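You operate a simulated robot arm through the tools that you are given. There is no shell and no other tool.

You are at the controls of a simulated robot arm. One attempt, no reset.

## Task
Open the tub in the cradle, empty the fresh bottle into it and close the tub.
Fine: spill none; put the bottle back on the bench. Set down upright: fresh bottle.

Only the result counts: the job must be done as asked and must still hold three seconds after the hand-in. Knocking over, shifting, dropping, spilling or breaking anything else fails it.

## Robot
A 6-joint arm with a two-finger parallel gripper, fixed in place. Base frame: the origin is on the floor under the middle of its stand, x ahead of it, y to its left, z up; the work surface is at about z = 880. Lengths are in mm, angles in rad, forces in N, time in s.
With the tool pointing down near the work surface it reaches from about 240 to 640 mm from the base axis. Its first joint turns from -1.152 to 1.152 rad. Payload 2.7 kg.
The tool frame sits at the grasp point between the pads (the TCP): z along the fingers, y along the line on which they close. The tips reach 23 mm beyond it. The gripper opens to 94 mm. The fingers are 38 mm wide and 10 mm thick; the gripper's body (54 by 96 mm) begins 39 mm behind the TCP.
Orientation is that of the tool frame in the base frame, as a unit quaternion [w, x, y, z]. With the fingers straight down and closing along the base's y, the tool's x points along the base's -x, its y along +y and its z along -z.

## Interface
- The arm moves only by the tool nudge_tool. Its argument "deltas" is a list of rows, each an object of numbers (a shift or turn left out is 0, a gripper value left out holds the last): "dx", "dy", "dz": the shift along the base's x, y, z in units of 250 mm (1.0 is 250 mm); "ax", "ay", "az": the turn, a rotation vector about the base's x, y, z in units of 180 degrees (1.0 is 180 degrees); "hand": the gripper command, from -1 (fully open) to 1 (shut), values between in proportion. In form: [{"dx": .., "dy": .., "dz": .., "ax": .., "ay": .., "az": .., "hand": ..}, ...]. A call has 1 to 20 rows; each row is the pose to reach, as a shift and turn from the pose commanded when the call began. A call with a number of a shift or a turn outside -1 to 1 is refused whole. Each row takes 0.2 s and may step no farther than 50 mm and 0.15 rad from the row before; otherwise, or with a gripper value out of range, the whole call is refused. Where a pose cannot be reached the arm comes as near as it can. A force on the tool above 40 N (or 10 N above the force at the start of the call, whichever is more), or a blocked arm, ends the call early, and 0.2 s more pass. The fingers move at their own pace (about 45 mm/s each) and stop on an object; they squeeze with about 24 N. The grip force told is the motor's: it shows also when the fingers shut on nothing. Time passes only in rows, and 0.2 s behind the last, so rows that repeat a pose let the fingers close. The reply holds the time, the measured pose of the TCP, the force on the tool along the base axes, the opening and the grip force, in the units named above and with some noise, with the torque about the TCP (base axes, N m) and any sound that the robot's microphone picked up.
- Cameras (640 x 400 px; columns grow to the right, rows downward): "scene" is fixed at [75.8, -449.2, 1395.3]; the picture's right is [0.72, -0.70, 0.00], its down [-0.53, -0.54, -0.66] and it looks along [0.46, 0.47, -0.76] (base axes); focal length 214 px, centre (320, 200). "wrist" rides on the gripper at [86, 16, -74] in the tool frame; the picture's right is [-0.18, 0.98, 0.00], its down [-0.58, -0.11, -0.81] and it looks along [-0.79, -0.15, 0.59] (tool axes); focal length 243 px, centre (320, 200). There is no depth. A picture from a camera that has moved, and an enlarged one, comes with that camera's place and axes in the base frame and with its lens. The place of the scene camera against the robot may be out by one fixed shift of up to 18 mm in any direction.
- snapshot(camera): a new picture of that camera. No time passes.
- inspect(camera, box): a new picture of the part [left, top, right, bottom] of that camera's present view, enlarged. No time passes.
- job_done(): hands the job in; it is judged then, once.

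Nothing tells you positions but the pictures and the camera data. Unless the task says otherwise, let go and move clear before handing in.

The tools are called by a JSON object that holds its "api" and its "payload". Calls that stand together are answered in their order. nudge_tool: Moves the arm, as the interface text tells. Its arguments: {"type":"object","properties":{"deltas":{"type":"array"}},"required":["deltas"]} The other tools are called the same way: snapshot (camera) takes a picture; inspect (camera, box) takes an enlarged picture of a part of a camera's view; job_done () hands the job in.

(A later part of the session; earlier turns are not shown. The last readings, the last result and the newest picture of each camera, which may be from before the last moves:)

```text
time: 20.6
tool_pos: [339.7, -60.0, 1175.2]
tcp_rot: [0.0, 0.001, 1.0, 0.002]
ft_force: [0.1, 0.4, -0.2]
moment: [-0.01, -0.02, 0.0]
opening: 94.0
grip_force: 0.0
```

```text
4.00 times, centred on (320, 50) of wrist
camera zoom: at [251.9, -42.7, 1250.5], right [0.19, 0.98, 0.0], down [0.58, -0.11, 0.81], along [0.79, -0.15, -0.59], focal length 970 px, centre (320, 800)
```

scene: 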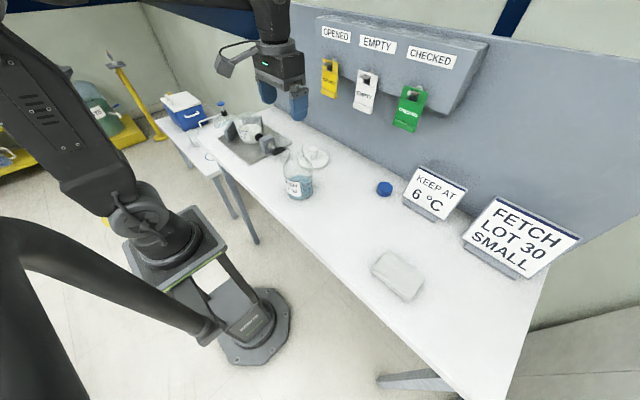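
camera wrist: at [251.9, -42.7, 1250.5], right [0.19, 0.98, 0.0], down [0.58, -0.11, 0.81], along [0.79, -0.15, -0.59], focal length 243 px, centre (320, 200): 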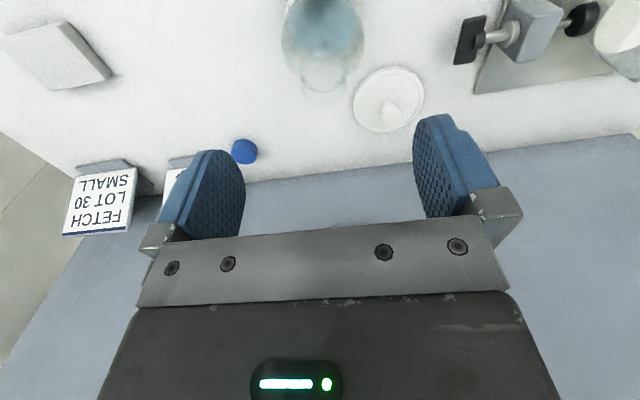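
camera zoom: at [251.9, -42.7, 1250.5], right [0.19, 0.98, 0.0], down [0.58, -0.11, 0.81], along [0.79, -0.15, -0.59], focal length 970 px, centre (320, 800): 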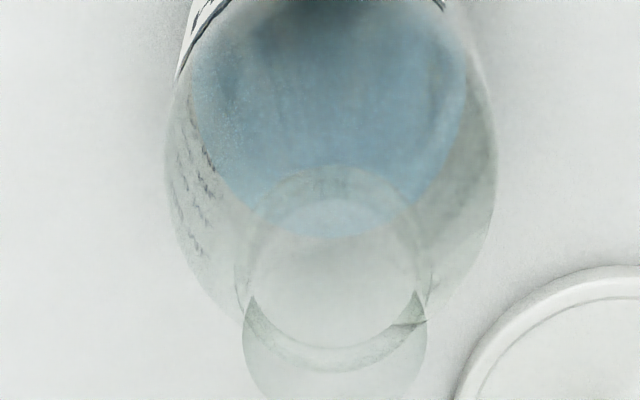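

The rack tags are unchanged and everything still stands; the bottle axis looks to be about (356, -58). Now I'll move to the (-x,-y) side at height and yaw the tool -120° as a first step to a horizontal side grasp.

{"api": "nudge_tool", "payload": {"deltas": [{"dx": -0.02, "dy": -0.08, "dz": 0.02, "az": -0.0444}, {"dx": -0.05, "dy": -0.16, "dz": 0.02, "az": -0.0889}, {"dx": -0.08, "dy": -0.24, "dz": 0.02, "az": -0.1333}, {"dx": -0.12, "dy": -0.32, "dz": 0.02, "az": -0.1778}, {"dx": -0.16, "dy": -0.4, "dz": 0.02, "az": -0.2222}, {"dx": -0.16, "dy": -0.4, "dz": 0.02, "az": -0.2667}, {"dx": -0.16, "dy": -0.4, "dz": 0.02, "az": -0.3111}, {"dx": -0.16, "dy": -0.4, "dz": 0.02, "az": -0.3556}, {"dx": -0.16, "dy": -0.4, "dz": 0.02, "az": -0.4}, {"dx": -0.16, "dy": -0.4, "dz": 0.02, "az": -0.4444}, {"dx": -0.16, "dy": -0.4, "dz": 0.02, "az": -0.4889}, {"dx": -0.16, "dy": -0.4, "dz": 0.02, "az": -0.5333}, {"dx": -0.16, "dy": -0.4, "dz": 0.02, "az": -0.5778}, {"dx": -0.16, "dy": -0.4, "dz": 0.02, "az": -0.6222}, {"dx": -0.16, "dy": -0.4, "dz": 0.02, "az": -0.6667}, {"dx": -0.16, "dy": -0.4, "dz": 0.02, "az": -0.6667}]}}

{"api": "snapshot", "payload": {"camera": "scene"}}

{"api": "snapshot", "payload": {"camera": "wrist"}}

```text
time: 24.0
tool_pos: [298.9, -158.0, 1182.9]
tcp_rot: [0.002, 0.867, 0.499, 0.0]
ft_force: [-0.3, 0.0, -0.3]
moment: [-0.02, -0.02, -0.01]
opening: 94.1
grip_force: 0.1
```

```text
taken
```

scene: 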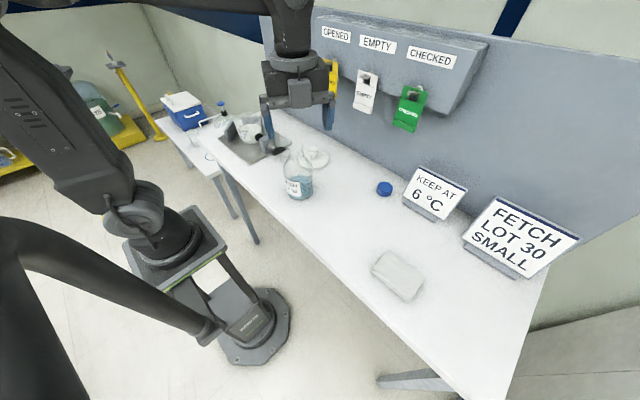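

```text
taken
camera wrist: at [356.1, -91.2, 1257.4], right [0.76, -0.65, 0.0], down [-0.39, -0.44, 0.81], along [-0.53, -0.61, -0.59], focal length 243 px, centre (320, 200)
```

wrist: 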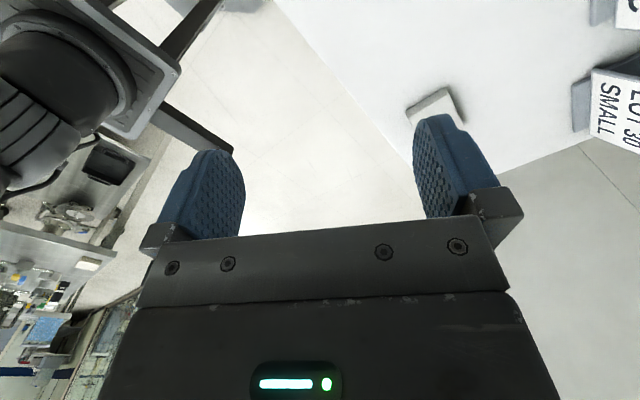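

The yaw was reached exactly. Now I tilt the tool up to horizontal, pointing toward (0.5, 0.87, 0) with the camera on top.

{"api": "nudge_tool", "payload": {"deltas": [{"ax": 0.0394, "ay": -0.0227}, {"ax": 0.0787, "ay": -0.0455}, {"ax": 0.1181, "ay": -0.0682}, {"ax": 0.1575, "ay": -0.0909}, {"ax": 0.1968, "ay": -0.1136}, {"ax": 0.2362, "ay": -0.1364}, {"ax": 0.2756, "ay": -0.1591}, {"ax": 0.3149, "ay": -0.1818}, {"ax": 0.3543, "ay": -0.2045}, {"ax": 0.3937, "ay": -0.2273}, {"ax": 0.433, "ay": -0.25}, {"ax": 0.433, "ay": -0.25}]}}

{"api": "snapshot", "payload": {"camera": "scene"}}

{"api": "snapshot", "payload": {"camera": "wrist"}}

```text
time: 26.6
tool_pos: [299.7, -159.2, 1182.0]
tcp_rot: [-0.353, 0.613, 0.352, 0.613]
ft_force: [-0.5, -0.3, -0.7]
moment: [-0.02, -0.03, 0.02]
opening: 94.1
grip_force: 0.1
```

```text
taken
```

scene: 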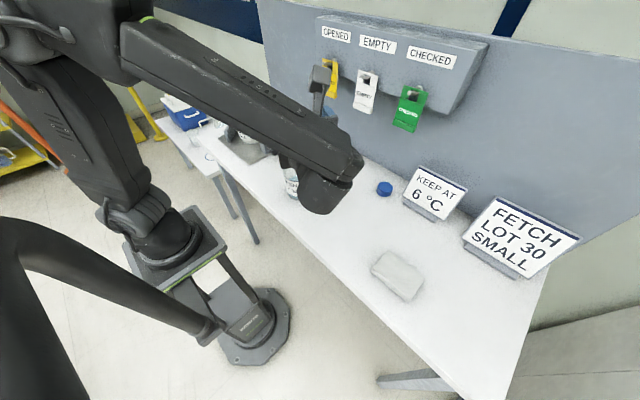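

```text
taken
camera wrist: at [275.3, -230.5, 1268.9], right [0.85, -0.49, -0.18], down [-0.5, -0.64, -0.58], along [0.17, 0.59, -0.79], focal length 243 px, centre (320, 200)
```

wrist: 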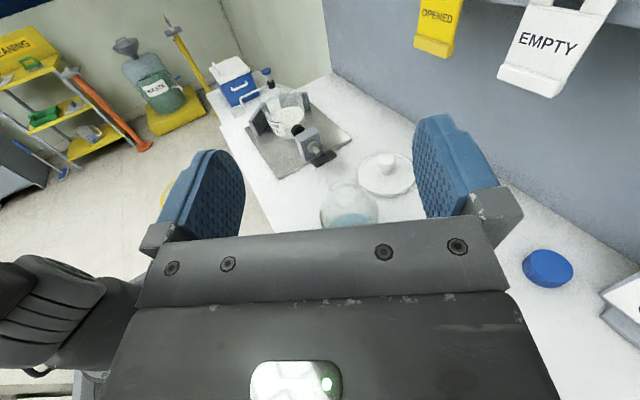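

The horizontal tool pose works. Before touching the bottle I'll dry-run the pour path at the tub with the empty gripper to confirm that the roll is reachable; first I travel across at height.

{"api": "nudge_tool", "payload": {"deltas": [{"dx": 0.053, "dy": 0.147}, {"dx": 0.107, "dy": 0.293}, {"dx": 0.16, "dy": 0.44}, {"dx": 0.213, "dy": 0.587}, {"dx": 0.267, "dy": 0.733}, {"dx": 0.32, "dy": 0.88}, {"dx": 0.32, "dy": 0.88}]}}

{"api": "nudge_tool", "payload": {"deltas": [{"dx": 0.0, "dy": 0.18}, {"dx": 0.0, "dy": 0.36}, {"dx": -0.03, "dy": 0.53}, {"dx": -0.08, "dy": 0.7}, {"dx": -0.14, "dy": 0.86}, {"dx": -0.2, "dy": 0.98, "dz": -0.05}, {"dx": -0.23, "dy": 1.0, "dz": -0.2}, {"dx": -0.23, "dy": 1.0, "dz": -0.28}, {"dx": -0.23, "dy": 1.0, "dz": -0.28}]}}

{"api": "snapshot", "payload": {"camera": "scene"}}

{"api": "snapshot", "payload": {"camera": "wrist"}}

```text
time: 28.2
tool_pos: [378.1, 60.3, 1183.1]
tcp_rot: [-0.353, 0.614, 0.353, 0.611]
ft_force: [0.2, 0.8, 0.2]
moment: [-0.01, 0.0, 0.0]
opening: 94.1
grip_force: 0.0
```

```text
time: 30.2
tool_pos: [322.1, 312.5, 1112.5]
tcp_rot: [-0.353, 0.614, 0.353, 0.612]
ft_force: [-0.4, -0.3, 0.2]
moment: [0.0, -0.02, 0.01]
opening: 94.2
grip_force: 0.1
```

```text
taken
```

scene: 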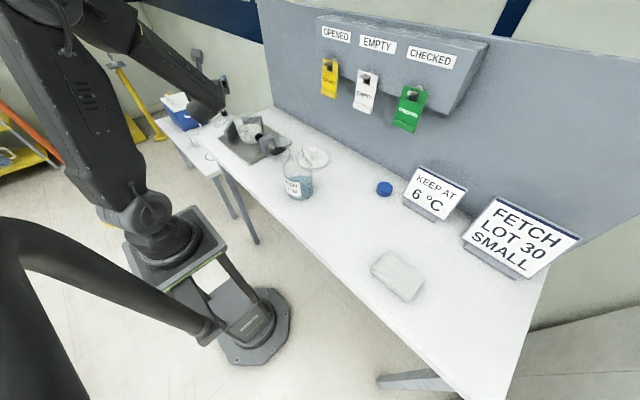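

```text
taken
camera wrist: at [297.0, 241.0, 1199.5], right [0.85, -0.49, -0.19], down [-0.5, -0.64, -0.58], along [0.17, 0.58, -0.79], focal length 243 px, centre (320, 200)
```

wrist: 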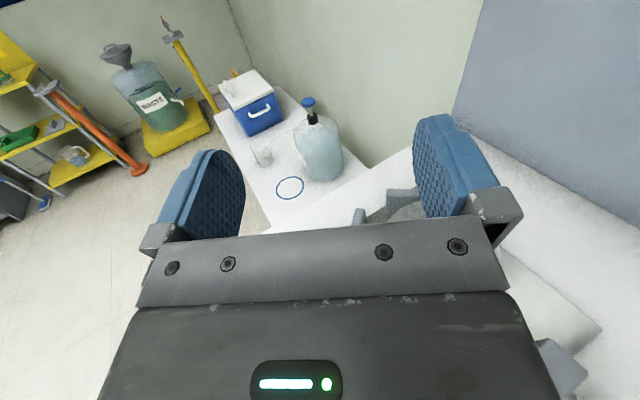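

The travel works. I'll check the neighbouring items near the tub (dispenser with spout) for clearance before the roll test.

{"api": "inspect", "payload": {"camera": "wrist", "box": [220, 60, 420, 230]}}

{"api": "inspect", "payload": {"camera": "scene", "box": [150, 60, 290, 160]}}

```text
2.35 times, centred on (320, 145) of wrist
camera zoom: at [297.0, 241.0, 1199.5], right [0.85, -0.49, -0.19], down [-0.5, -0.64, -0.58], along [0.17, 0.58, -0.79], focal length 571 px, centre (320, 329)
```

zoom: 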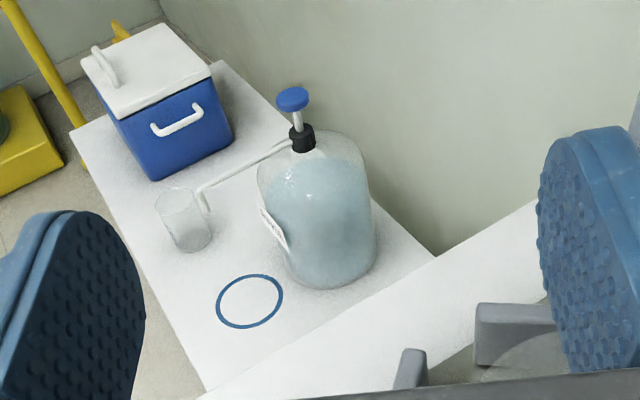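

```text
4.00 times, centred on (220, 110) of scene
camera zoom: at [75.8, -449.2, 1395.3], right [0.72, -0.7, 0.0], down [-0.53, -0.54, -0.66], along [0.46, 0.47, -0.76], focal length 858 px, centre (720, 560)
```

zoom: 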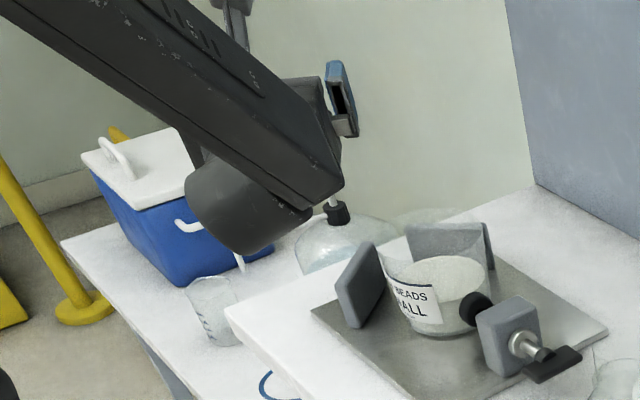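

Everything else is beyond y≈490, well clear. Now the roll dry run: tilt 75° first while lowering to the pour start pose.

{"api": "nudge_tool", "payload": {"deltas": [{"dy": 0.02, "dz": -0.03, "ax": 0.02315, "ay": 0.04009}, {"dy": 0.04, "dz": -0.07, "ax": 0.0463, "ay": 0.08019}, {"dy": 0.06, "dz": -0.11, "ax": 0.06944, "ay": 0.12028}, {"dy": 0.08, "dz": -0.15, "ax": 0.09259, "ay": 0.16038}, {"dy": 0.1, "dz": -0.19, "ax": 0.11574, "ay": 0.20047}, {"dy": 0.12, "dz": -0.23, "ax": 0.13889, "ay": 0.24056}, {"dy": 0.132, "dz": -0.27, "ax": 0.16204, "ay": 0.28066}, {"dx": -0.007, "dy": 0.132, "dz": -0.31, "ax": 0.18519, "ay": 0.32075}, {"dx": -0.014, "dy": 0.132, "dz": -0.35, "ax": 0.20833, "ay": 0.36084}, {"dx": -0.014, "dy": 0.132, "dz": -0.35, "ax": 0.20833, "ay": 0.36084}]}}

{"api": "snapshot", "payload": {"camera": "scene"}}

{"api": "snapshot", "payload": {"camera": "wrist"}}

```text
time: 32.4
tool_pos: [319.2, 343.2, 1023.5]
tcp_rot: [-0.653, 0.702, -0.093, 0.268]
ft_force: [-0.2, -0.2, -0.2]
moment: [0.03, 0.02, 0.01]
opening: 94.1
grip_force: 0.1
```

```text
taken
```

scene: 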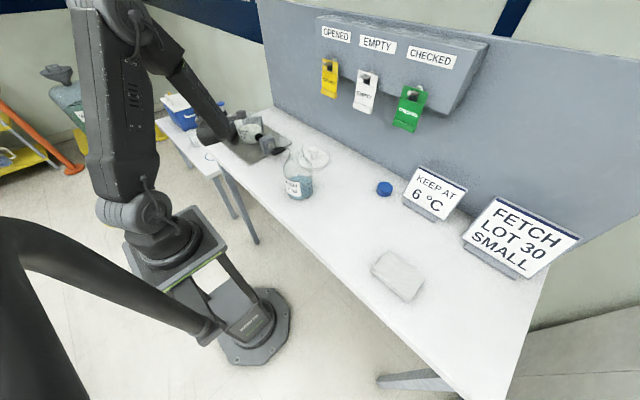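

```text
taken
camera wrist: at [356.5, 236.1, 1031.3], right [0.06, -0.04, -1.0], down [-0.91, -0.4, -0.04], along [-0.4, 0.91, -0.06], focal length 243 px, centre (320, 200)
```

wrist: 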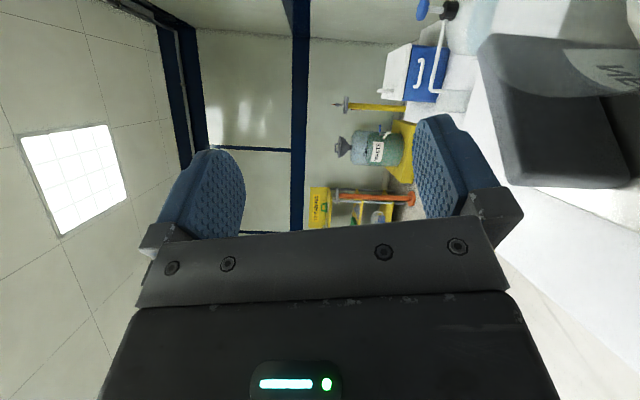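

The 75° pose was reached. I'll continue the dry run from 75° to 150°.

{"api": "nudge_tool", "payload": {"deltas": [{"dz": 0.016, "ax": 0.02083, "ay": 0.03608}, {"dx": 0.006, "dy": -0.002, "dz": 0.032, "ax": 0.04167, "ay": 0.07217}, {"dx": 0.018, "dy": -0.008, "dz": 0.056, "ax": 0.0625, "ay": 0.10825}, {"dx": 0.034, "dy": -0.018, "dz": 0.084, "ax": 0.08333, "ay": 0.14434}, {"dx": 0.056, "dy": -0.032, "dz": 0.108, "ax": 0.10417, "ay": 0.18042}, {"dx": 0.082, "dy": -0.046, "dz": 0.136, "ax": 0.125, "ay": 0.21651}, {"dx": 0.112, "dy": -0.064, "dz": 0.168, "ax": 0.14583, "ay": 0.25259}, {"dx": 0.148, "dy": -0.084, "dz": 0.2, "ax": 0.16667, "ay": 0.28868}, {"dx": 0.184, "dy": -0.106, "dz": 0.224, "ax": 0.1875, "ay": 0.32476}, {"dx": 0.224, "dy": -0.128, "dz": 0.244, "ax": 0.20833, "ay": 0.36084}, {"dx": 0.224, "dy": -0.128, "dz": 0.244, "ax": 0.20833, "ay": 0.36084}]}}

{"api": "snapshot", "payload": {"camera": "scene"}}

{"api": "snapshot", "payload": {"camera": "wrist"}}

{"api": "inspect", "payload": {"camera": "scene", "box": [180, 70, 300, 170]}}

```text
time: 34.8
tool_pos: [367.0, 316.0, 1076.3]
tcp_rot: [0.684, -0.5, 0.498, 0.184]
ft_force: [-0.9, 0.6, -0.3]
moment: [0.01, 0.01, 0.01]
opening: 94.0
grip_force: 0.0
out of reach, approached as far as the arm can: row 10, 11
```

```text
taken
```

scene: 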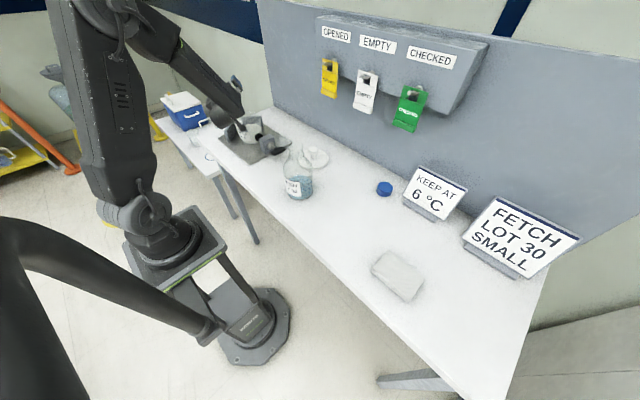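

```text
taken
camera wrist: at [355.0, 238.4, 992.9], right [-0.82, 0.47, -0.33], down [-0.57, -0.6, 0.55], along [0.06, 0.64, 0.76], focal length 243 px, centre (320, 200)
```

wrist: 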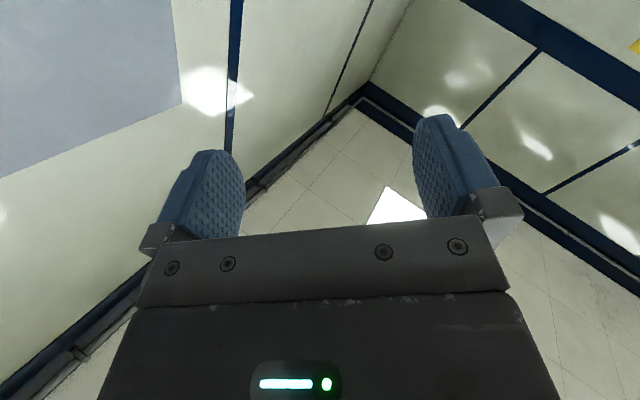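

```text
4.00 times, centred on (240, 120) of scene
camera zoom: at [75.8, -449.2, 1395.3], right [0.72, -0.7, 0.0], down [-0.53, -0.54, -0.66], along [0.46, 0.47, -0.76], focal length 858 px, centre (640, 520)
```

zoom: 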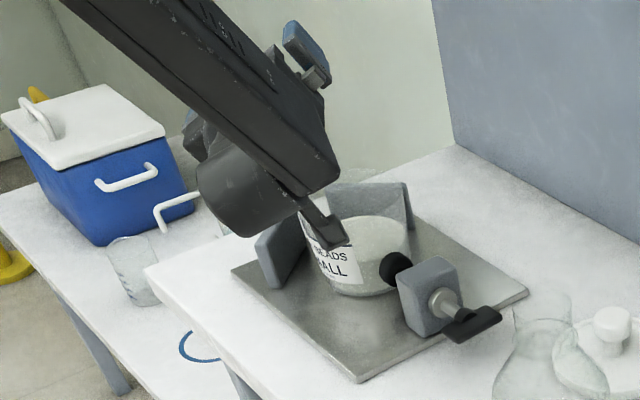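

The roll reaches about 142° before the limit, which leaves the shoulder walls sloping well downward—good enough. I'll reverse the dry run back to upright.

{"api": "nudge_tool", "payload": {"deltas": [{"dx": -0.04, "dy": 0.022, "dz": -0.02, "ax": -0.02083, "ay": -0.03608}, {"dx": -0.076, "dy": 0.044, "dz": -0.044, "ax": -0.04167, "ay": -0.07217}, {"dx": -0.112, "dy": 0.064, "dz": -0.076, "ax": -0.0625, "ay": -0.10825}, {"dx": -0.142, "dy": 0.082, "dz": -0.108, "ax": -0.08333, "ay": -0.14434}, {"dx": -0.168, "dy": 0.096, "dz": -0.136, "ax": -0.10417, "ay": -0.18042}, {"dx": -0.19, "dy": 0.11, "dz": -0.16, "ax": -0.125, "ay": -0.21651}, {"dx": -0.206, "dy": 0.12, "dz": -0.188, "ax": -0.14583, "ay": -0.25259}, {"dx": -0.218, "dy": 0.126, "dz": -0.212, "ax": -0.16667, "ay": -0.28868}, {"dx": -0.224, "dy": 0.128, "dz": -0.228, "ax": -0.1875, "ay": -0.32476}, {"dx": -0.224, "dy": 0.128, "dz": -0.244, "ax": -0.20833, "ay": -0.36084}, {"dx": -0.224, "dy": 0.128, "dz": -0.244, "ax": -0.20833, "ay": -0.36084}]}}

```text
time: 37.2
tool_pos: [311.7, 348.1, 1014.8]
tcp_rot: [-0.652, 0.703, -0.092, 0.27]
ft_force: [0.2, 0.5, 1.1]
moment: [-0.02, 0.01, 0.0]
opening: 94.0
grip_force: 0.0
```

The 150° orientation was in fact reached (only the position fell ~13 mm short). Now I return upright and rise.

{"api": "nudge_tool", "payload": {"deltas": [{"dz": 0.04, "ax": -0.02315, "ay": -0.04009}, {"dz": 0.08, "ax": -0.0463, "ay": -0.08019}, {"dx": 0.01, "dy": -0.02, "dz": 0.13, "ax": -0.06944, "ay": -0.12028}, {"dx": 0.02, "dy": -0.05, "dz": 0.19, "ax": -0.09259, "ay": -0.16038}, {"dx": 0.03, "dy": -0.08, "dz": 0.25, "ax": -0.11574, "ay": -0.20047}, {"dx": 0.044, "dy": -0.1, "dz": 0.31, "ax": -0.13889, "ay": -0.24056}, {"dx": 0.044, "dy": -0.12, "dz": 0.39, "ax": -0.16204, "ay": -0.28066}, {"dx": 0.044, "dy": -0.14, "dz": 0.5, "ax": -0.18519, "ay": -0.32075}, {"dx": 0.044, "dy": -0.152, "dz": 0.6, "ax": -0.20833, "ay": -0.36084}, {"dx": 0.044, "dy": -0.152, "dz": 0.668, "ax": -0.20833, "ay": -0.36084}, {"dx": 0.044, "dy": -0.152, "dz": 0.668, "ax": -0.20833, "ay": -0.36084}]}}

{"api": "nudge_tool", "payload": {"deltas": [{"dx": 0.03, "dy": -0.15}, {"dx": 0.08, "dy": -0.32}, {"dx": 0.14, "dy": -0.48}, {"dx": 0.2, "dy": -0.64}, {"dx": 0.23, "dy": -0.82}, {"dx": 0.23, "dy": -1.0}]}}

{"api": "nudge_tool", "payload": {"deltas": [{"dx": -0.04, "dy": -0.17}, {"dx": -0.1, "dy": -0.34}, {"dx": -0.17, "dy": -0.5}, {"dx": -0.24, "dy": -0.66}, {"dx": -0.31, "dy": -0.8}, {"dx": -0.36, "dy": -0.92}, {"dx": -0.36, "dy": -0.92}]}}

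{"api": "snapshot", "payload": {"camera": "wrist"}}

{"api": "snapshot", "payload": {"camera": "scene"}}

```text
time: 39.6
tool_pos: [322.9, 310.9, 1182.5]
tcp_rot: [-0.353, 0.613, 0.353, 0.612]
ft_force: [-0.6, -0.8, -0.3]
moment: [0.01, -0.04, -0.03]
opening: 94.0
grip_force: 0.0
```

```text
time: 41.0
tool_pos: [378.8, 58.7, 1182.1]
tcp_rot: [-0.354, 0.613, 0.353, 0.612]
ft_force: [-0.3, 0.1, 0.1]
moment: [0.0, -0.03, 0.04]
opening: 94.0
grip_force: 0.0
```

```text
time: 42.6
tool_pos: [290.6, -170.8, 1182.6]
tcp_rot: [-0.353, 0.614, 0.352, 0.612]
ft_force: [-0.6, -0.3, 1.0]
moment: [-0.02, -0.03, 0.0]
opening: 94.0
grip_force: 0.0
```

```text
taken
camera wrist: at [266.3, -242.7, 1269.2], right [0.85, -0.49, -0.19], down [-0.5, -0.64, -0.58], along [0.17, 0.59, -0.79], focal length 243 px, centre (320, 200)
```

wrist: 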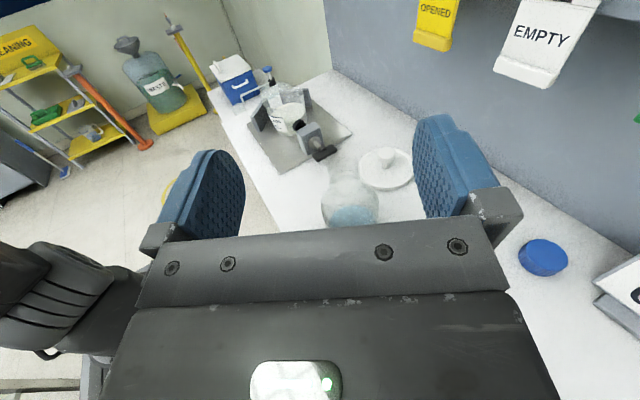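

```text
taken
```

scene: 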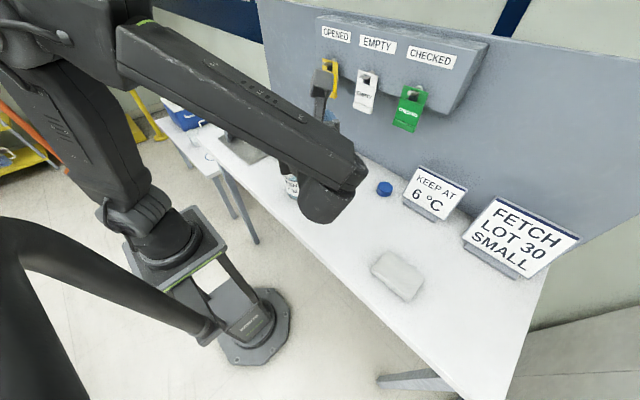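

I'm at the pre-grasp standoff, 130 mm from the bottle axis. I'll descend in stages and check the wrist view for lateral alignment.

{"api": "nudge_tool", "payload": {"deltas": [{"dz": -0.15}, {"dz": -0.3}, {"dz": -0.45}, {"dz": -0.56}, {"dz": -0.56}]}}

{"api": "snapshot", "payload": {"camera": "wrist"}}

{"api": "snapshot", "payload": {"camera": "scene"}}

{"api": "inspect", "payload": {"camera": "wrist", "box": [240, 90, 420, 230]}}

```text
time: 43.8
tool_pos: [291.6, -169.0, 1041.7]
tcp_rot: [-0.353, 0.614, 0.353, 0.612]
ft_force: [0.2, 0.2, 1.1]
moment: [0.01, -0.01, 0.01]
opening: 93.8
grip_force: 0.1
```

```text
taken
camera wrist: at [267.6, -240.4, 1128.8], right [0.85, -0.49, -0.19], down [-0.5, -0.64, -0.58], along [0.17, 0.58, -0.79], focal length 243 px, centre (320, 200)
```

wrist: 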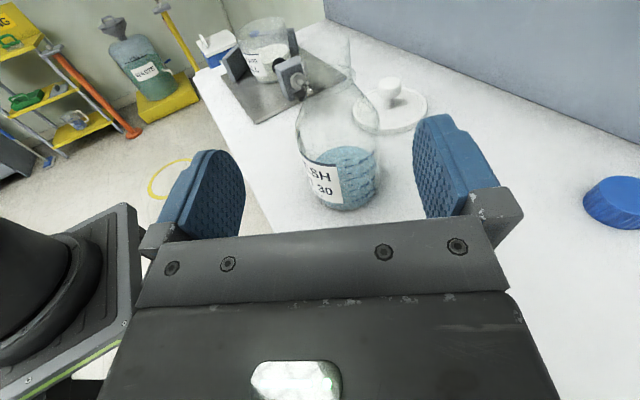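

```text
taken
```

scene: 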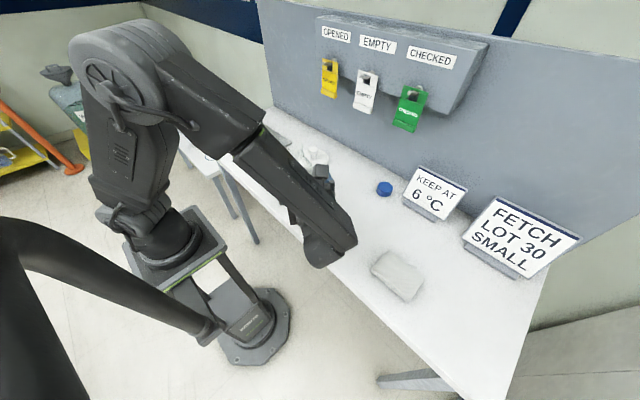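

```text
2.86 times, centred on (330, 160) of wrist
camera zoom: at [267.6, -240.4, 1128.8], right [0.85, -0.49, -0.19], down [-0.5, -0.64, -0.58], along [0.17, 0.58, -0.79], focal length 693 px, centre (291, 314)
```

zoom: 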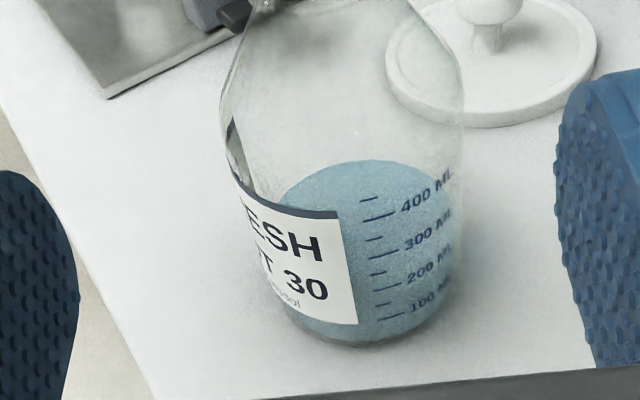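

The bottle body measures ~85 mm across, and it sits ~3.6 mm to the tool's +y side, so I'll correct that. First let me check how low the wrist housing hangs relative to the bench.

{"api": "inspect", "payload": {"camera": "scene", "box": [240, 120, 400, 280]}}

```text
2.50 times, centred on (320, 200) of scene
camera zoom: at [75.8, -449.2, 1395.3], right [0.72, -0.7, 0.0], down [-0.53, -0.54, -0.66], along [0.46, 0.47, -0.76], focal length 536 px, centre (320, 200)
```

zoom: 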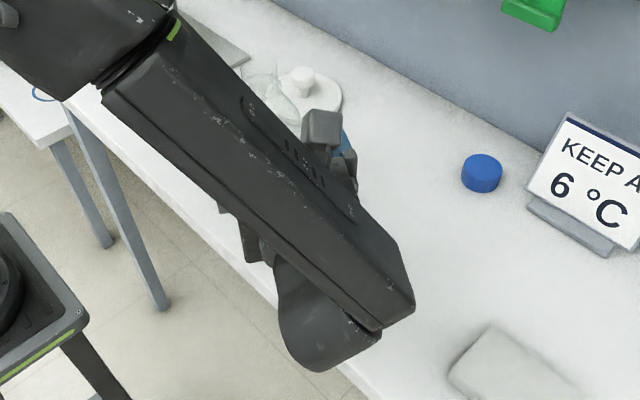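

The wrist housing is slim (about 30 mm radius), so z=965 is fine. I'll lower to grasp height at the standoff with the lateral correction, then re-measure.

{"api": "nudge_tool", "payload": {"deltas": [{"dx": 0.0062, "dy": -0.0036, "dz": -0.1}, {"dx": 0.0125, "dy": -0.0072, "dz": -0.2}, {"dx": 0.0125, "dy": -0.0072, "dz": -0.27}, {"dx": 0.0125, "dy": -0.0072, "dz": -0.308}, {"dx": 0.0125, "dy": -0.0072, "dz": -0.308}]}}

{"api": "snapshot", "payload": {"camera": "wrist"}}

{"api": "inspect", "payload": {"camera": "wrist", "box": [230, 60, 430, 200]}}

{"api": "inspect", "payload": {"camera": "scene", "box": [240, 120, 400, 280]}}

```text
time: 45.0
tool_pos: [293.9, -171.7, 966.3]
tcp_rot: [-0.353, 0.614, 0.353, 0.612]
ft_force: [0.7, -0.1, -0.6]
moment: [-0.01, 0.0, 0.01]
opening: 94.1
grip_force: 0.1
```

```text
taken
camera wrist: at [269.1, -242.8, 1051.8], right [0.85, -0.49, -0.19], down [-0.5, -0.64, -0.58], along [0.17, 0.58, -0.79], focal length 243 px, centre (320, 200)
```

wrist: 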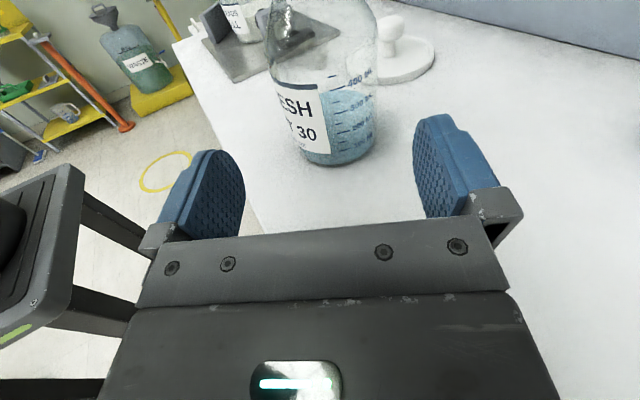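

```text
2.86 times, centred on (330, 130) of wrist
camera zoom: at [269.1, -242.8, 1051.8], right [0.85, -0.49, -0.19], down [-0.5, -0.64, -0.58], along [0.17, 0.58, -0.79], focal length 693 px, centre (291, 400)
```

zoom: 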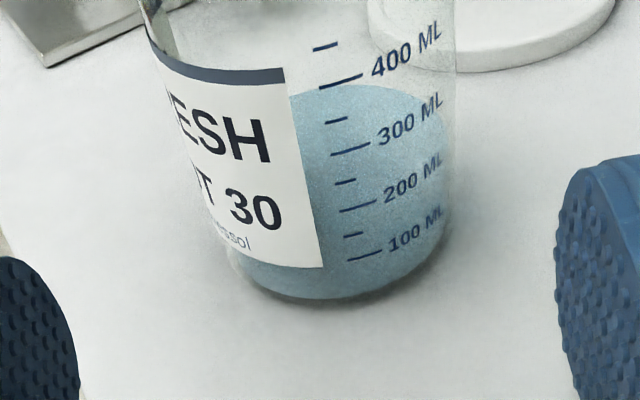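

```text
2.50 times, centred on (320, 200) of scene
camera zoom: at [75.8, -449.2, 1395.3], right [0.72, -0.7, 0.0], down [-0.53, -0.54, -0.66], along [0.46, 0.47, -0.76], focal length 536 px, centre (320, 200)
```

zoom: 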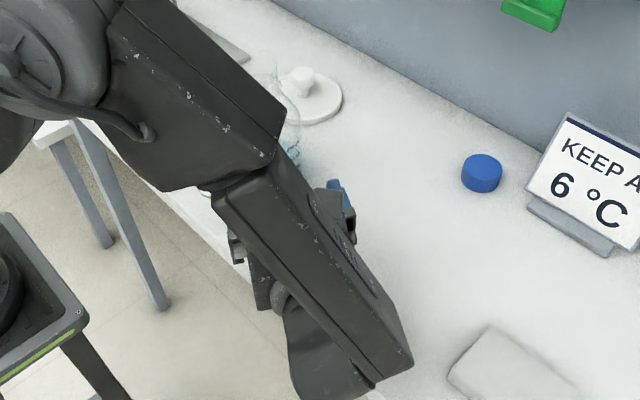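

{"api": "inspect", "payload": {"camera": "wrist", "box": [260, 20, 320, 60]}}

{"api": "inspect", "payload": {"camera": "wrist", "box": [350, 20, 410, 60]}}

{"api": "inspect", "payload": {"camera": "wrist", "box": [270, 110, 330, 150]}}

{"api": "inspect", "payload": {"camera": "wrist", "box": [350, 110, 410, 150]}}

```text
10.00 times, centred on (290, 40) of wrist
camera zoom: at [269.1, -242.8, 1051.8], right [0.85, -0.49, -0.19], down [-0.5, -0.64, -0.58], along [0.17, 0.58, -0.79], focal length 2426 px, centre (620, 1800)
```

zoom: 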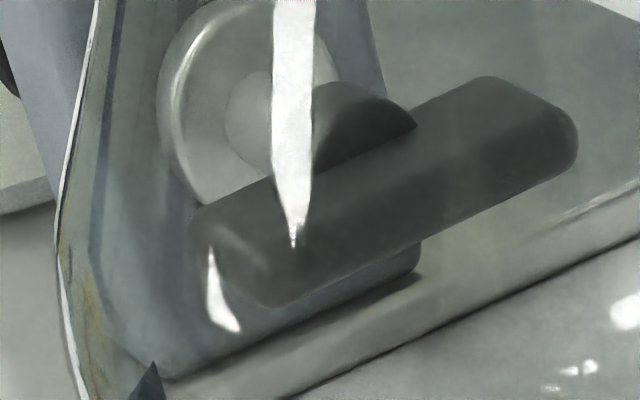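

```text
10.00 times, centred on (380, 40) of wrist
camera zoom: at [269.1, -242.8, 1051.8], right [0.85, -0.49, -0.19], down [-0.5, -0.64, -0.58], along [0.17, 0.58, -0.79], focal length 2426 px, centre (-280, 1800)
```

zoom: 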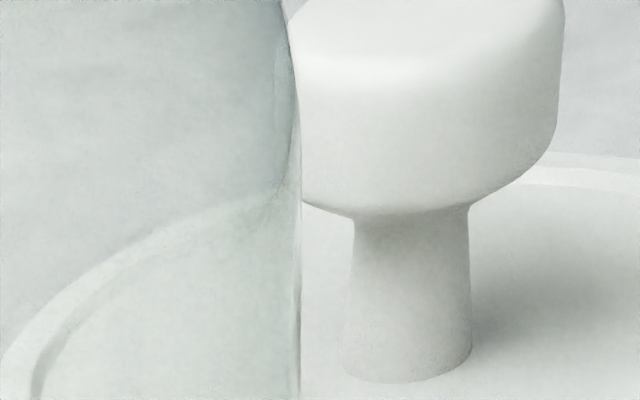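

```text
10.00 times, centred on (300, 130) of wrist
camera zoom: at [269.1, -242.8, 1051.8], right [0.85, -0.49, -0.19], down [-0.5, -0.64, -0.58], along [0.17, 0.58, -0.79], focal length 2426 px, centre (520, 900)
```

zoom: 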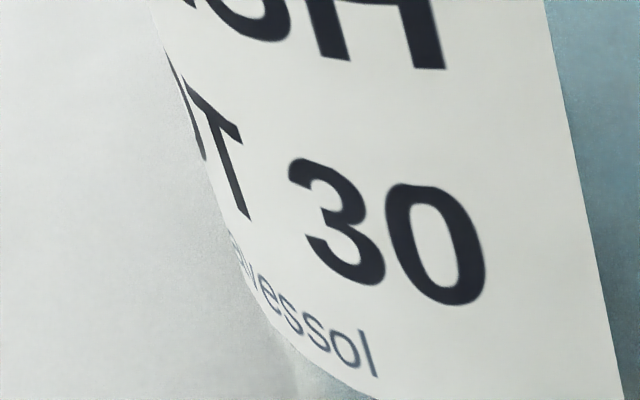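

```text
10.00 times, centred on (380, 130) of wrist
camera zoom: at [269.1, -242.8, 1051.8], right [0.85, -0.49, -0.19], down [-0.5, -0.64, -0.58], along [0.17, 0.58, -0.79], focal length 2426 px, centre (-280, 900)
```

zoom: 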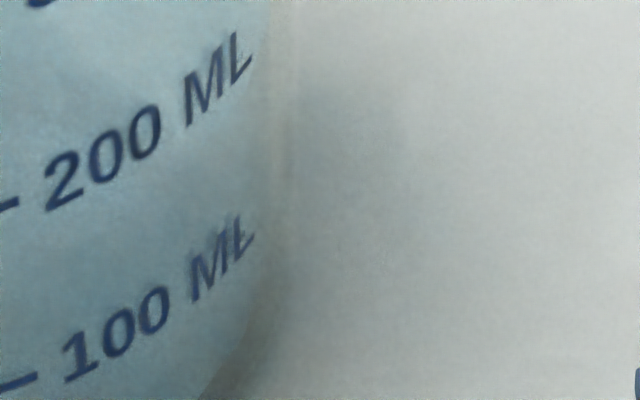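

The fine zoom puts the bottle axis 1.4 mm off my centre-line and ~132 mm ahead, with a body of ~86 mm against the 94 mm opening. I'll correct laterally and advance 50 mm, stopping before the bottle to re-measure.

{"api": "nudge_tool", "payload": {"deltas": [{"dx": 0.0048, "dy": -0.0028}, {"dx": 0.055, "dy": 0.084}, {"dx": 0.1048, "dy": 0.1704}, {"dx": 0.1048, "dy": 0.1704}, {"dx": 0.1048, "dy": 0.1704}]}}

{"api": "snapshot", "payload": {"camera": "wrist"}}

{"api": "inspect", "payload": {"camera": "wrist", "box": [240, 70, 300, 110]}}

{"api": "inspect", "payload": {"camera": "wrist", "box": [360, 70, 420, 110]}}

```text
time: 46.2
tool_pos: [319.8, -129.9, 964.7]
tcp_rot: [-0.352, 0.614, 0.352, 0.612]
ft_force: [0.9, 0.0, 0.4]
moment: [-0.02, 0.04, -0.01]
opening: 94.3
grip_force: 0.2
```

```text
taken
camera wrist: at [295.1, -200.4, 1052.1], right [0.85, -0.49, -0.19], down [-0.5, -0.64, -0.58], along [0.17, 0.58, -0.79], focal length 243 px, centre (320, 200)
```

wrist: 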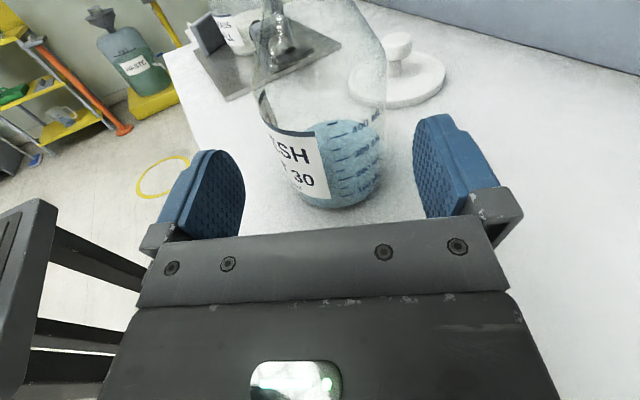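

```text
10.00 times, centred on (270, 90) of wrist
camera zoom: at [295.1, -200.4, 1052.1], right [0.85, -0.49, -0.19], down [-0.5, -0.64, -0.58], along [0.17, 0.58, -0.79], focal length 2426 px, centre (820, 1300)
```

zoom: 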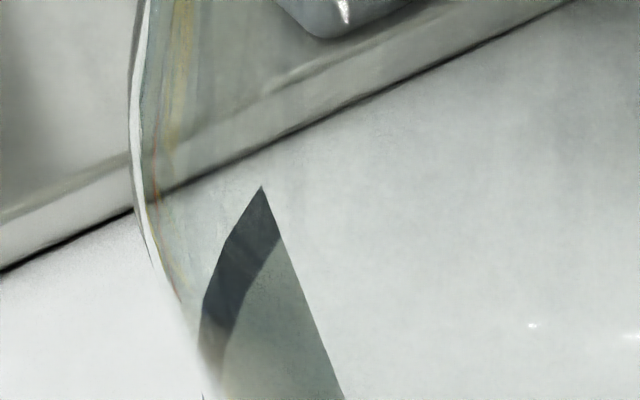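

```text
10.00 times, centred on (390, 90) of wrist
camera zoom: at [295.1, -200.4, 1052.1], right [0.85, -0.49, -0.19], down [-0.5, -0.64, -0.58], along [0.17, 0.58, -0.79], focal length 2426 px, centre (-380, 1300)
```

zoom: 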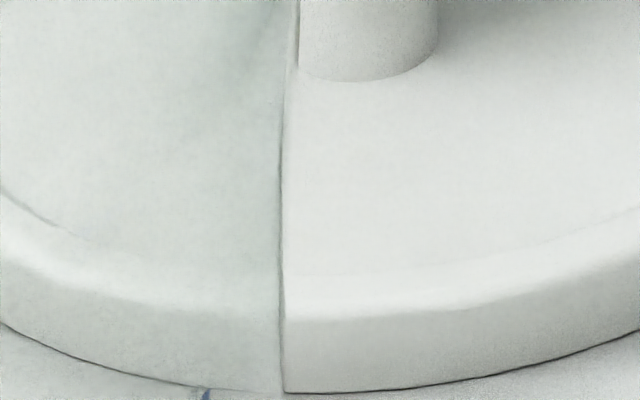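

Now centred within ~0.3 mm, axis 82 mm ahead. I'll advance slowly another 40 mm and check again.

{"api": "nudge_tool", "payload": {"deltas": [{"dx": 0.021, "dy": 0.034}, {"dx": 0.041, "dy": 0.069}, {"dx": 0.061, "dy": 0.1035}, {"dx": 0.081, "dy": 0.138}, {"dx": 0.081, "dy": 0.138}]}}

{"api": "snapshot", "payload": {"camera": "wrist"}}

{"api": "inspect", "payload": {"camera": "wrist", "box": [180, 70, 300, 150]}}

{"api": "inspect", "payload": {"camera": "wrist", "box": [350, 70, 470, 150]}}

```text
time: 47.4
tool_pos: [339.1, -94.5, 965.9]
tcp_rot: [-0.353, 0.614, 0.353, 0.612]
ft_force: [-0.1, -0.1, 0.6]
moment: [0.0, -0.01, 0.04]
opening: 93.8
grip_force: 0.1
```

```text
taken
camera wrist: at [315.2, -165.8, 1052.8], right [0.85, -0.49, -0.19], down [-0.5, -0.64, -0.58], along [0.17, 0.58, -0.79], focal length 243 px, centre (320, 200)
```

wrist: 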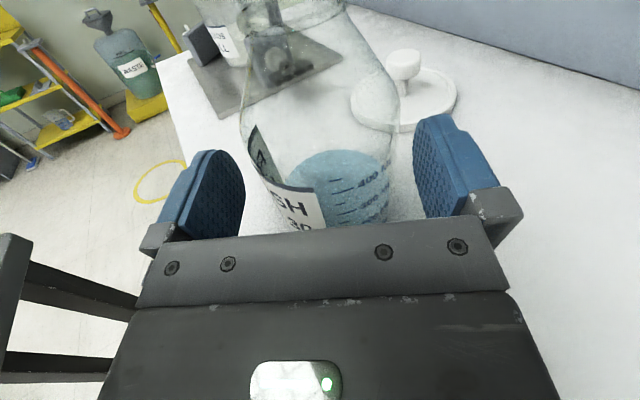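

```text
5.00 times, centred on (240, 110) of wrist
camera zoom: at [315.2, -165.8, 1052.8], right [0.85, -0.49, -0.19], down [-0.5, -0.64, -0.58], along [0.17, 0.58, -0.79], focal length 1213 px, centre (720, 650)
```

zoom: 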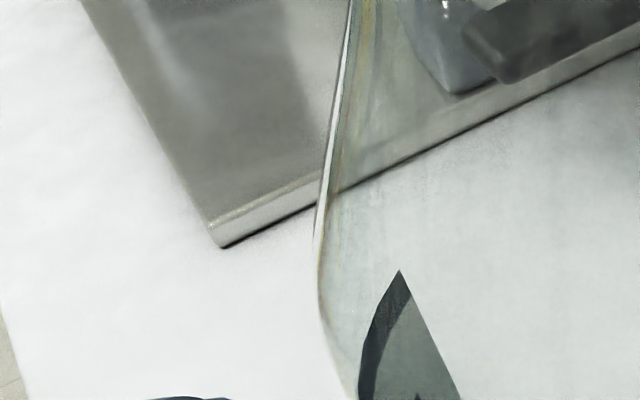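

```text
5.00 times, centred on (410, 110) of wrist
camera zoom: at [315.2, -165.8, 1052.8], right [0.85, -0.49, -0.19], down [-0.5, -0.64, -0.58], along [0.17, 0.58, -0.79], focal length 1213 px, centre (-130, 650)
```

zoom: 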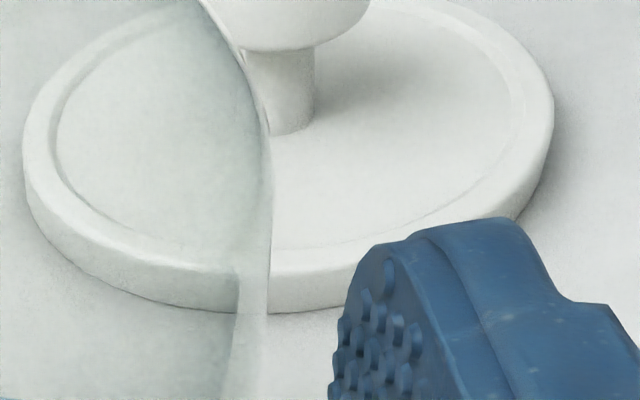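

The alignment remains within about 1 mm. I'll advance the final ~32 mm slowly so the bottle axis sits ~10 mm ahead of the TCP (keeping clear of the palm).

{"api": "nudge_tool", "payload": {"deltas": [{"dx": 0.002, "dy": -0.0012}, {"dx": 0.018, "dy": 0.0265}, {"dx": 0.034, "dy": 0.0542}, {"dx": 0.05, "dy": 0.0819}, {"dx": 0.066, "dy": 0.1096}, {"dx": 0.066, "dy": 0.1096}]}}

{"api": "snapshot", "payload": {"camera": "wrist"}}

{"api": "inspect", "payload": {"camera": "wrist", "box": [170, 90, 490, 290]}}

{"api": "inspect", "payload": {"camera": "scene", "box": [250, 110, 370, 220]}}

```text
time: 48.8
tool_pos: [354.7, -66.9, 965.0]
tcp_rot: [-0.353, 0.614, 0.353, 0.612]
ft_force: [-0.7, -0.6, -0.3]
moment: [0.0, 0.01, 0.02]
opening: 93.9
grip_force: 0.1
```

```text
taken
camera wrist: at [331.4, -139.2, 1051.8], right [0.85, -0.49, -0.19], down [-0.5, -0.64, -0.58], along [0.17, 0.58, -0.79], focal length 243 px, centre (320, 200)
```

wrist: 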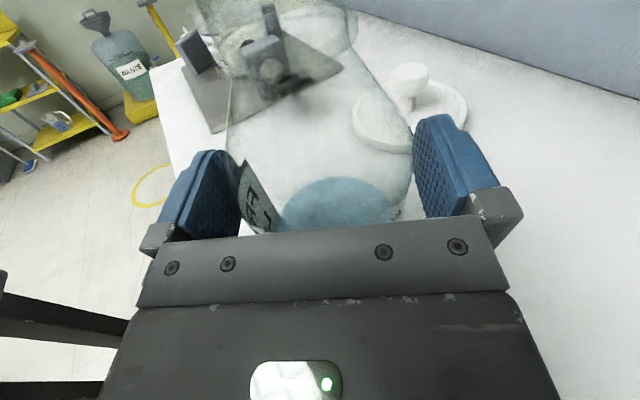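

```text
2.00 times, centred on (330, 190) of wrist
camera zoom: at [331.4, -139.2, 1051.8], right [0.85, -0.49, -0.19], down [-0.5, -0.64, -0.58], along [0.17, 0.58, -0.79], focal length 485 px, centre (300, 220)
```

zoom: 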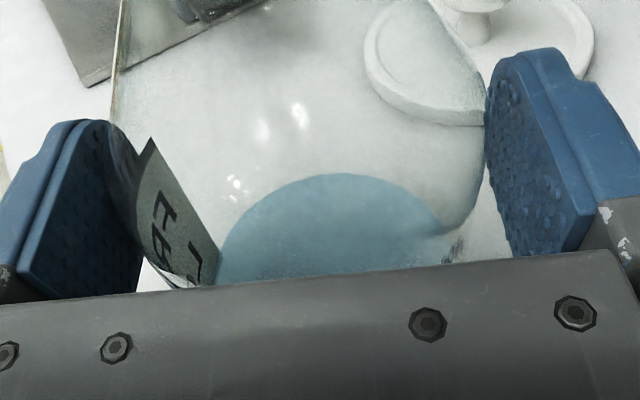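

```text
3.64 times, centred on (310, 165) of scene
camera zoom: at [75.8, -449.2, 1395.3], right [0.72, -0.7, 0.0], down [-0.53, -0.54, -0.66], along [0.46, 0.47, -0.76], focal length 780 px, centre (356, 327)
```

zoom: 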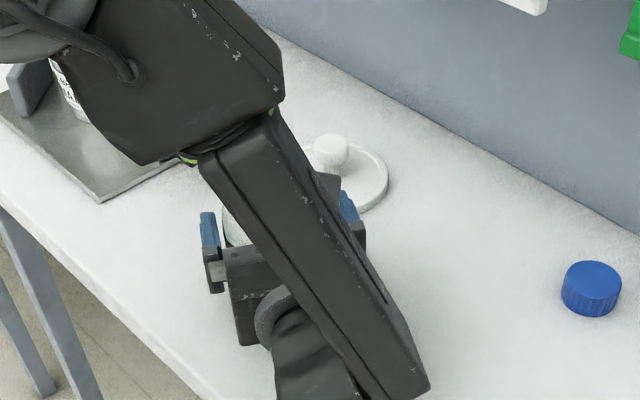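

The bottle is between the pads with a small gap on both sides. I'll close the grip.

{"api": "nudge_tool", "payload": {"deltas": [{"hand": 1}, {"hand": 1}, {"hand": 1}, {"hand": 1}]}}

{"api": "snapshot", "payload": {"camera": "wrist"}}

```text
time: 49.8
tool_pos: [356.4, -67.0, 965.8]
tcp_rot: [-0.352, 0.614, 0.352, 0.612]
ft_force: [-0.2, 1.3, 1.4]
moment: [0.01, -0.05, 0.04]
opening: 84.5
grip_force: 23.5
```

```text
taken
camera wrist: at [331.4, -139.3, 1051.8], right [0.85, -0.49, -0.19], down [-0.5, -0.64, -0.58], along [0.17, 0.58, -0.79], focal length 243 px, centre (320, 200)
```

wrist: 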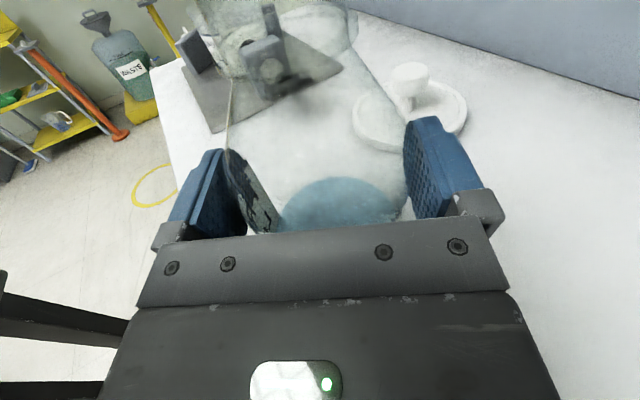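

Gripped at 84.5 mm with 23.5 N. I'll lift by a few millimetres and check the load.

{"api": "nudge_tool", "payload": {"deltas": [{"dz": 0.012}, {"dz": 0.03}, {"dz": 0.06}, {"dz": 0.06}]}}

{"api": "snapshot", "payload": {"camera": "wrist"}}

```text
time: 50.8
tool_pos: [355.0, -65.8, 979.5]
tcp_rot: [-0.353, 0.613, 0.353, 0.613]
ft_force: [-0.9, 0.0, -5.1]
moment: [-0.05, 0.0, -0.01]
opening: 84.4
grip_force: 23.7
```

```text
taken
camera wrist: at [332.2, -138.6, 1067.4], right [0.85, -0.49, -0.19], down [-0.5, -0.64, -0.58], along [0.17, 0.59, -0.79], focal length 243 px, centre (320, 200)
```

wrist: 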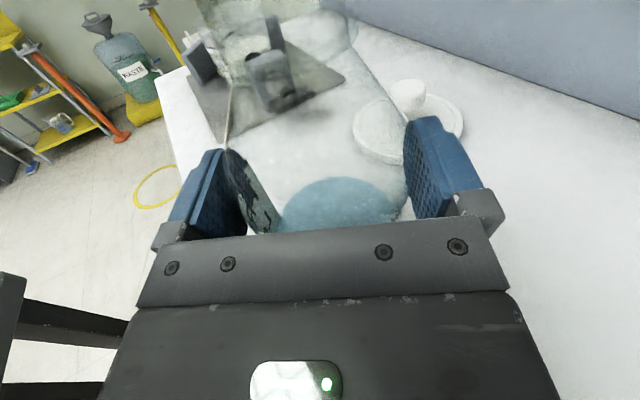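

The load is ~5.1 N, so bottle plus beads weigh about 0.5 kg and the grip holds. Before pouring, I'll check the tub's free volume in a zoomed view.

{"api": "inspect", "payload": {"camera": "wrist", "box": [170, 0, 350, 110]}}

{"api": "inspect", "payload": {"camera": "scene", "box": [210, 90, 310, 160]}}

```text
3.56 times, centred on (260, 55) of wrist
camera zoom: at [332.2, -138.6, 1067.4], right [0.85, -0.49, -0.19], down [-0.5, -0.64, -0.58], along [0.17, 0.59, -0.79], focal length 863 px, centre (533, 716)
```

zoom: 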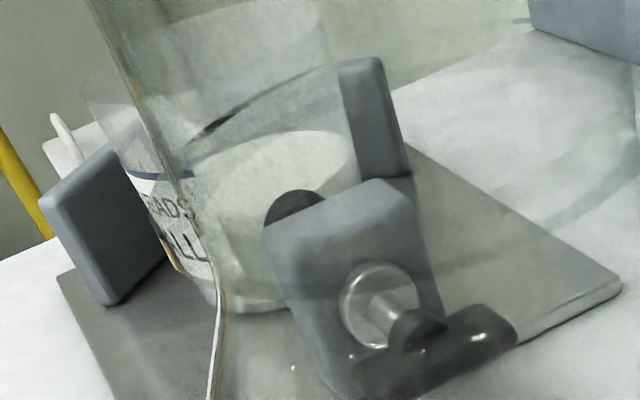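

```text
5.71 times, centred on (260, 125) of scene
camera zoom: at [75.9, -449.2, 1395.3], right [0.72, -0.7, 0.0], down [-0.53, -0.54, -0.66], along [0.46, 0.47, -0.76], focal length 1226 px, centre (663, 629)
```

zoom: 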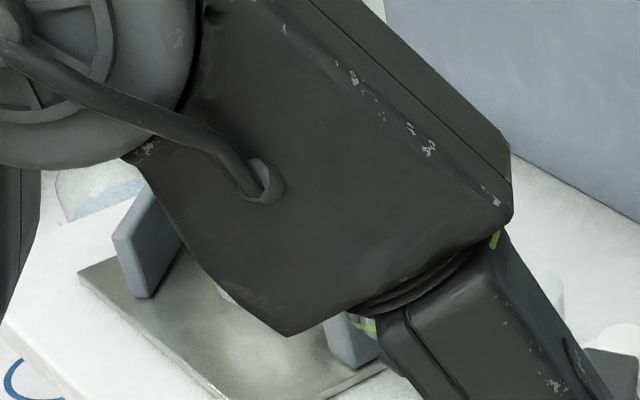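

The tub is roughly half full with clear wall above the beads, so there should be room. I'll now raise the bottle straight up to carry height.

{"api": "nudge_tool", "payload": {"deltas": [{"dz": 0.06}, {"dz": 0.14}, {"dz": 0.24}, {"dz": 0.34}, {"dz": 0.44}, {"dz": 0.52}, {"dz": 0.52}]}}

{"api": "nudge_tool", "payload": {"deltas": [{"dx": 0.01, "dy": 0.06}, {"dx": 0.03, "dy": 0.16}, {"dx": 0.05, "dy": 0.28}, {"dx": 0.07, "dy": 0.4}, {"dx": 0.08, "dy": 0.52}, {"dx": 0.08, "dy": 0.64}, {"dx": 0.07, "dy": 0.76}, {"dx": 0.06, "dy": 0.86}, {"dx": 0.05, "dy": 0.92}, {"dx": 0.05, "dy": 0.92}]}}

{"api": "snapshot", "payload": {"camera": "wrist"}}

{"api": "snapshot", "payload": {"camera": "scene"}}

```text
time: 52.4
tool_pos: [354.3, -66.2, 1111.4]
tcp_rot: [-0.352, 0.615, 0.352, 0.612]
ft_force: [-0.3, -0.1, -4.7]
moment: [-0.01, -0.03, 0.04]
opening: 84.9
grip_force: 23.9
```

```text
time: 54.6
tool_pos: [368.3, 162.9, 1110.7]
tcp_rot: [-0.352, 0.614, 0.352, 0.612]
ft_force: [0.6, 0.1, -4.2]
moment: [-0.05, 0.02, 0.0]
opening: 84.6
grip_force: 24.0
```

```text
taken
camera wrist: at [344.3, 90.8, 1197.3], right [0.85, -0.49, -0.19], down [-0.5, -0.64, -0.58], along [0.17, 0.58, -0.79], focal length 243 px, centre (320, 200)
```

wrist: 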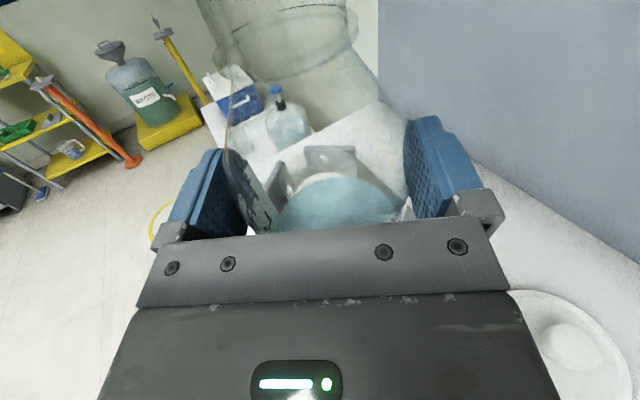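

```text
taken
```

scene: 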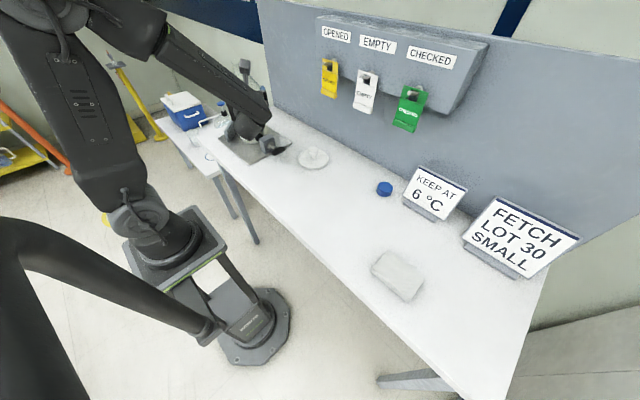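

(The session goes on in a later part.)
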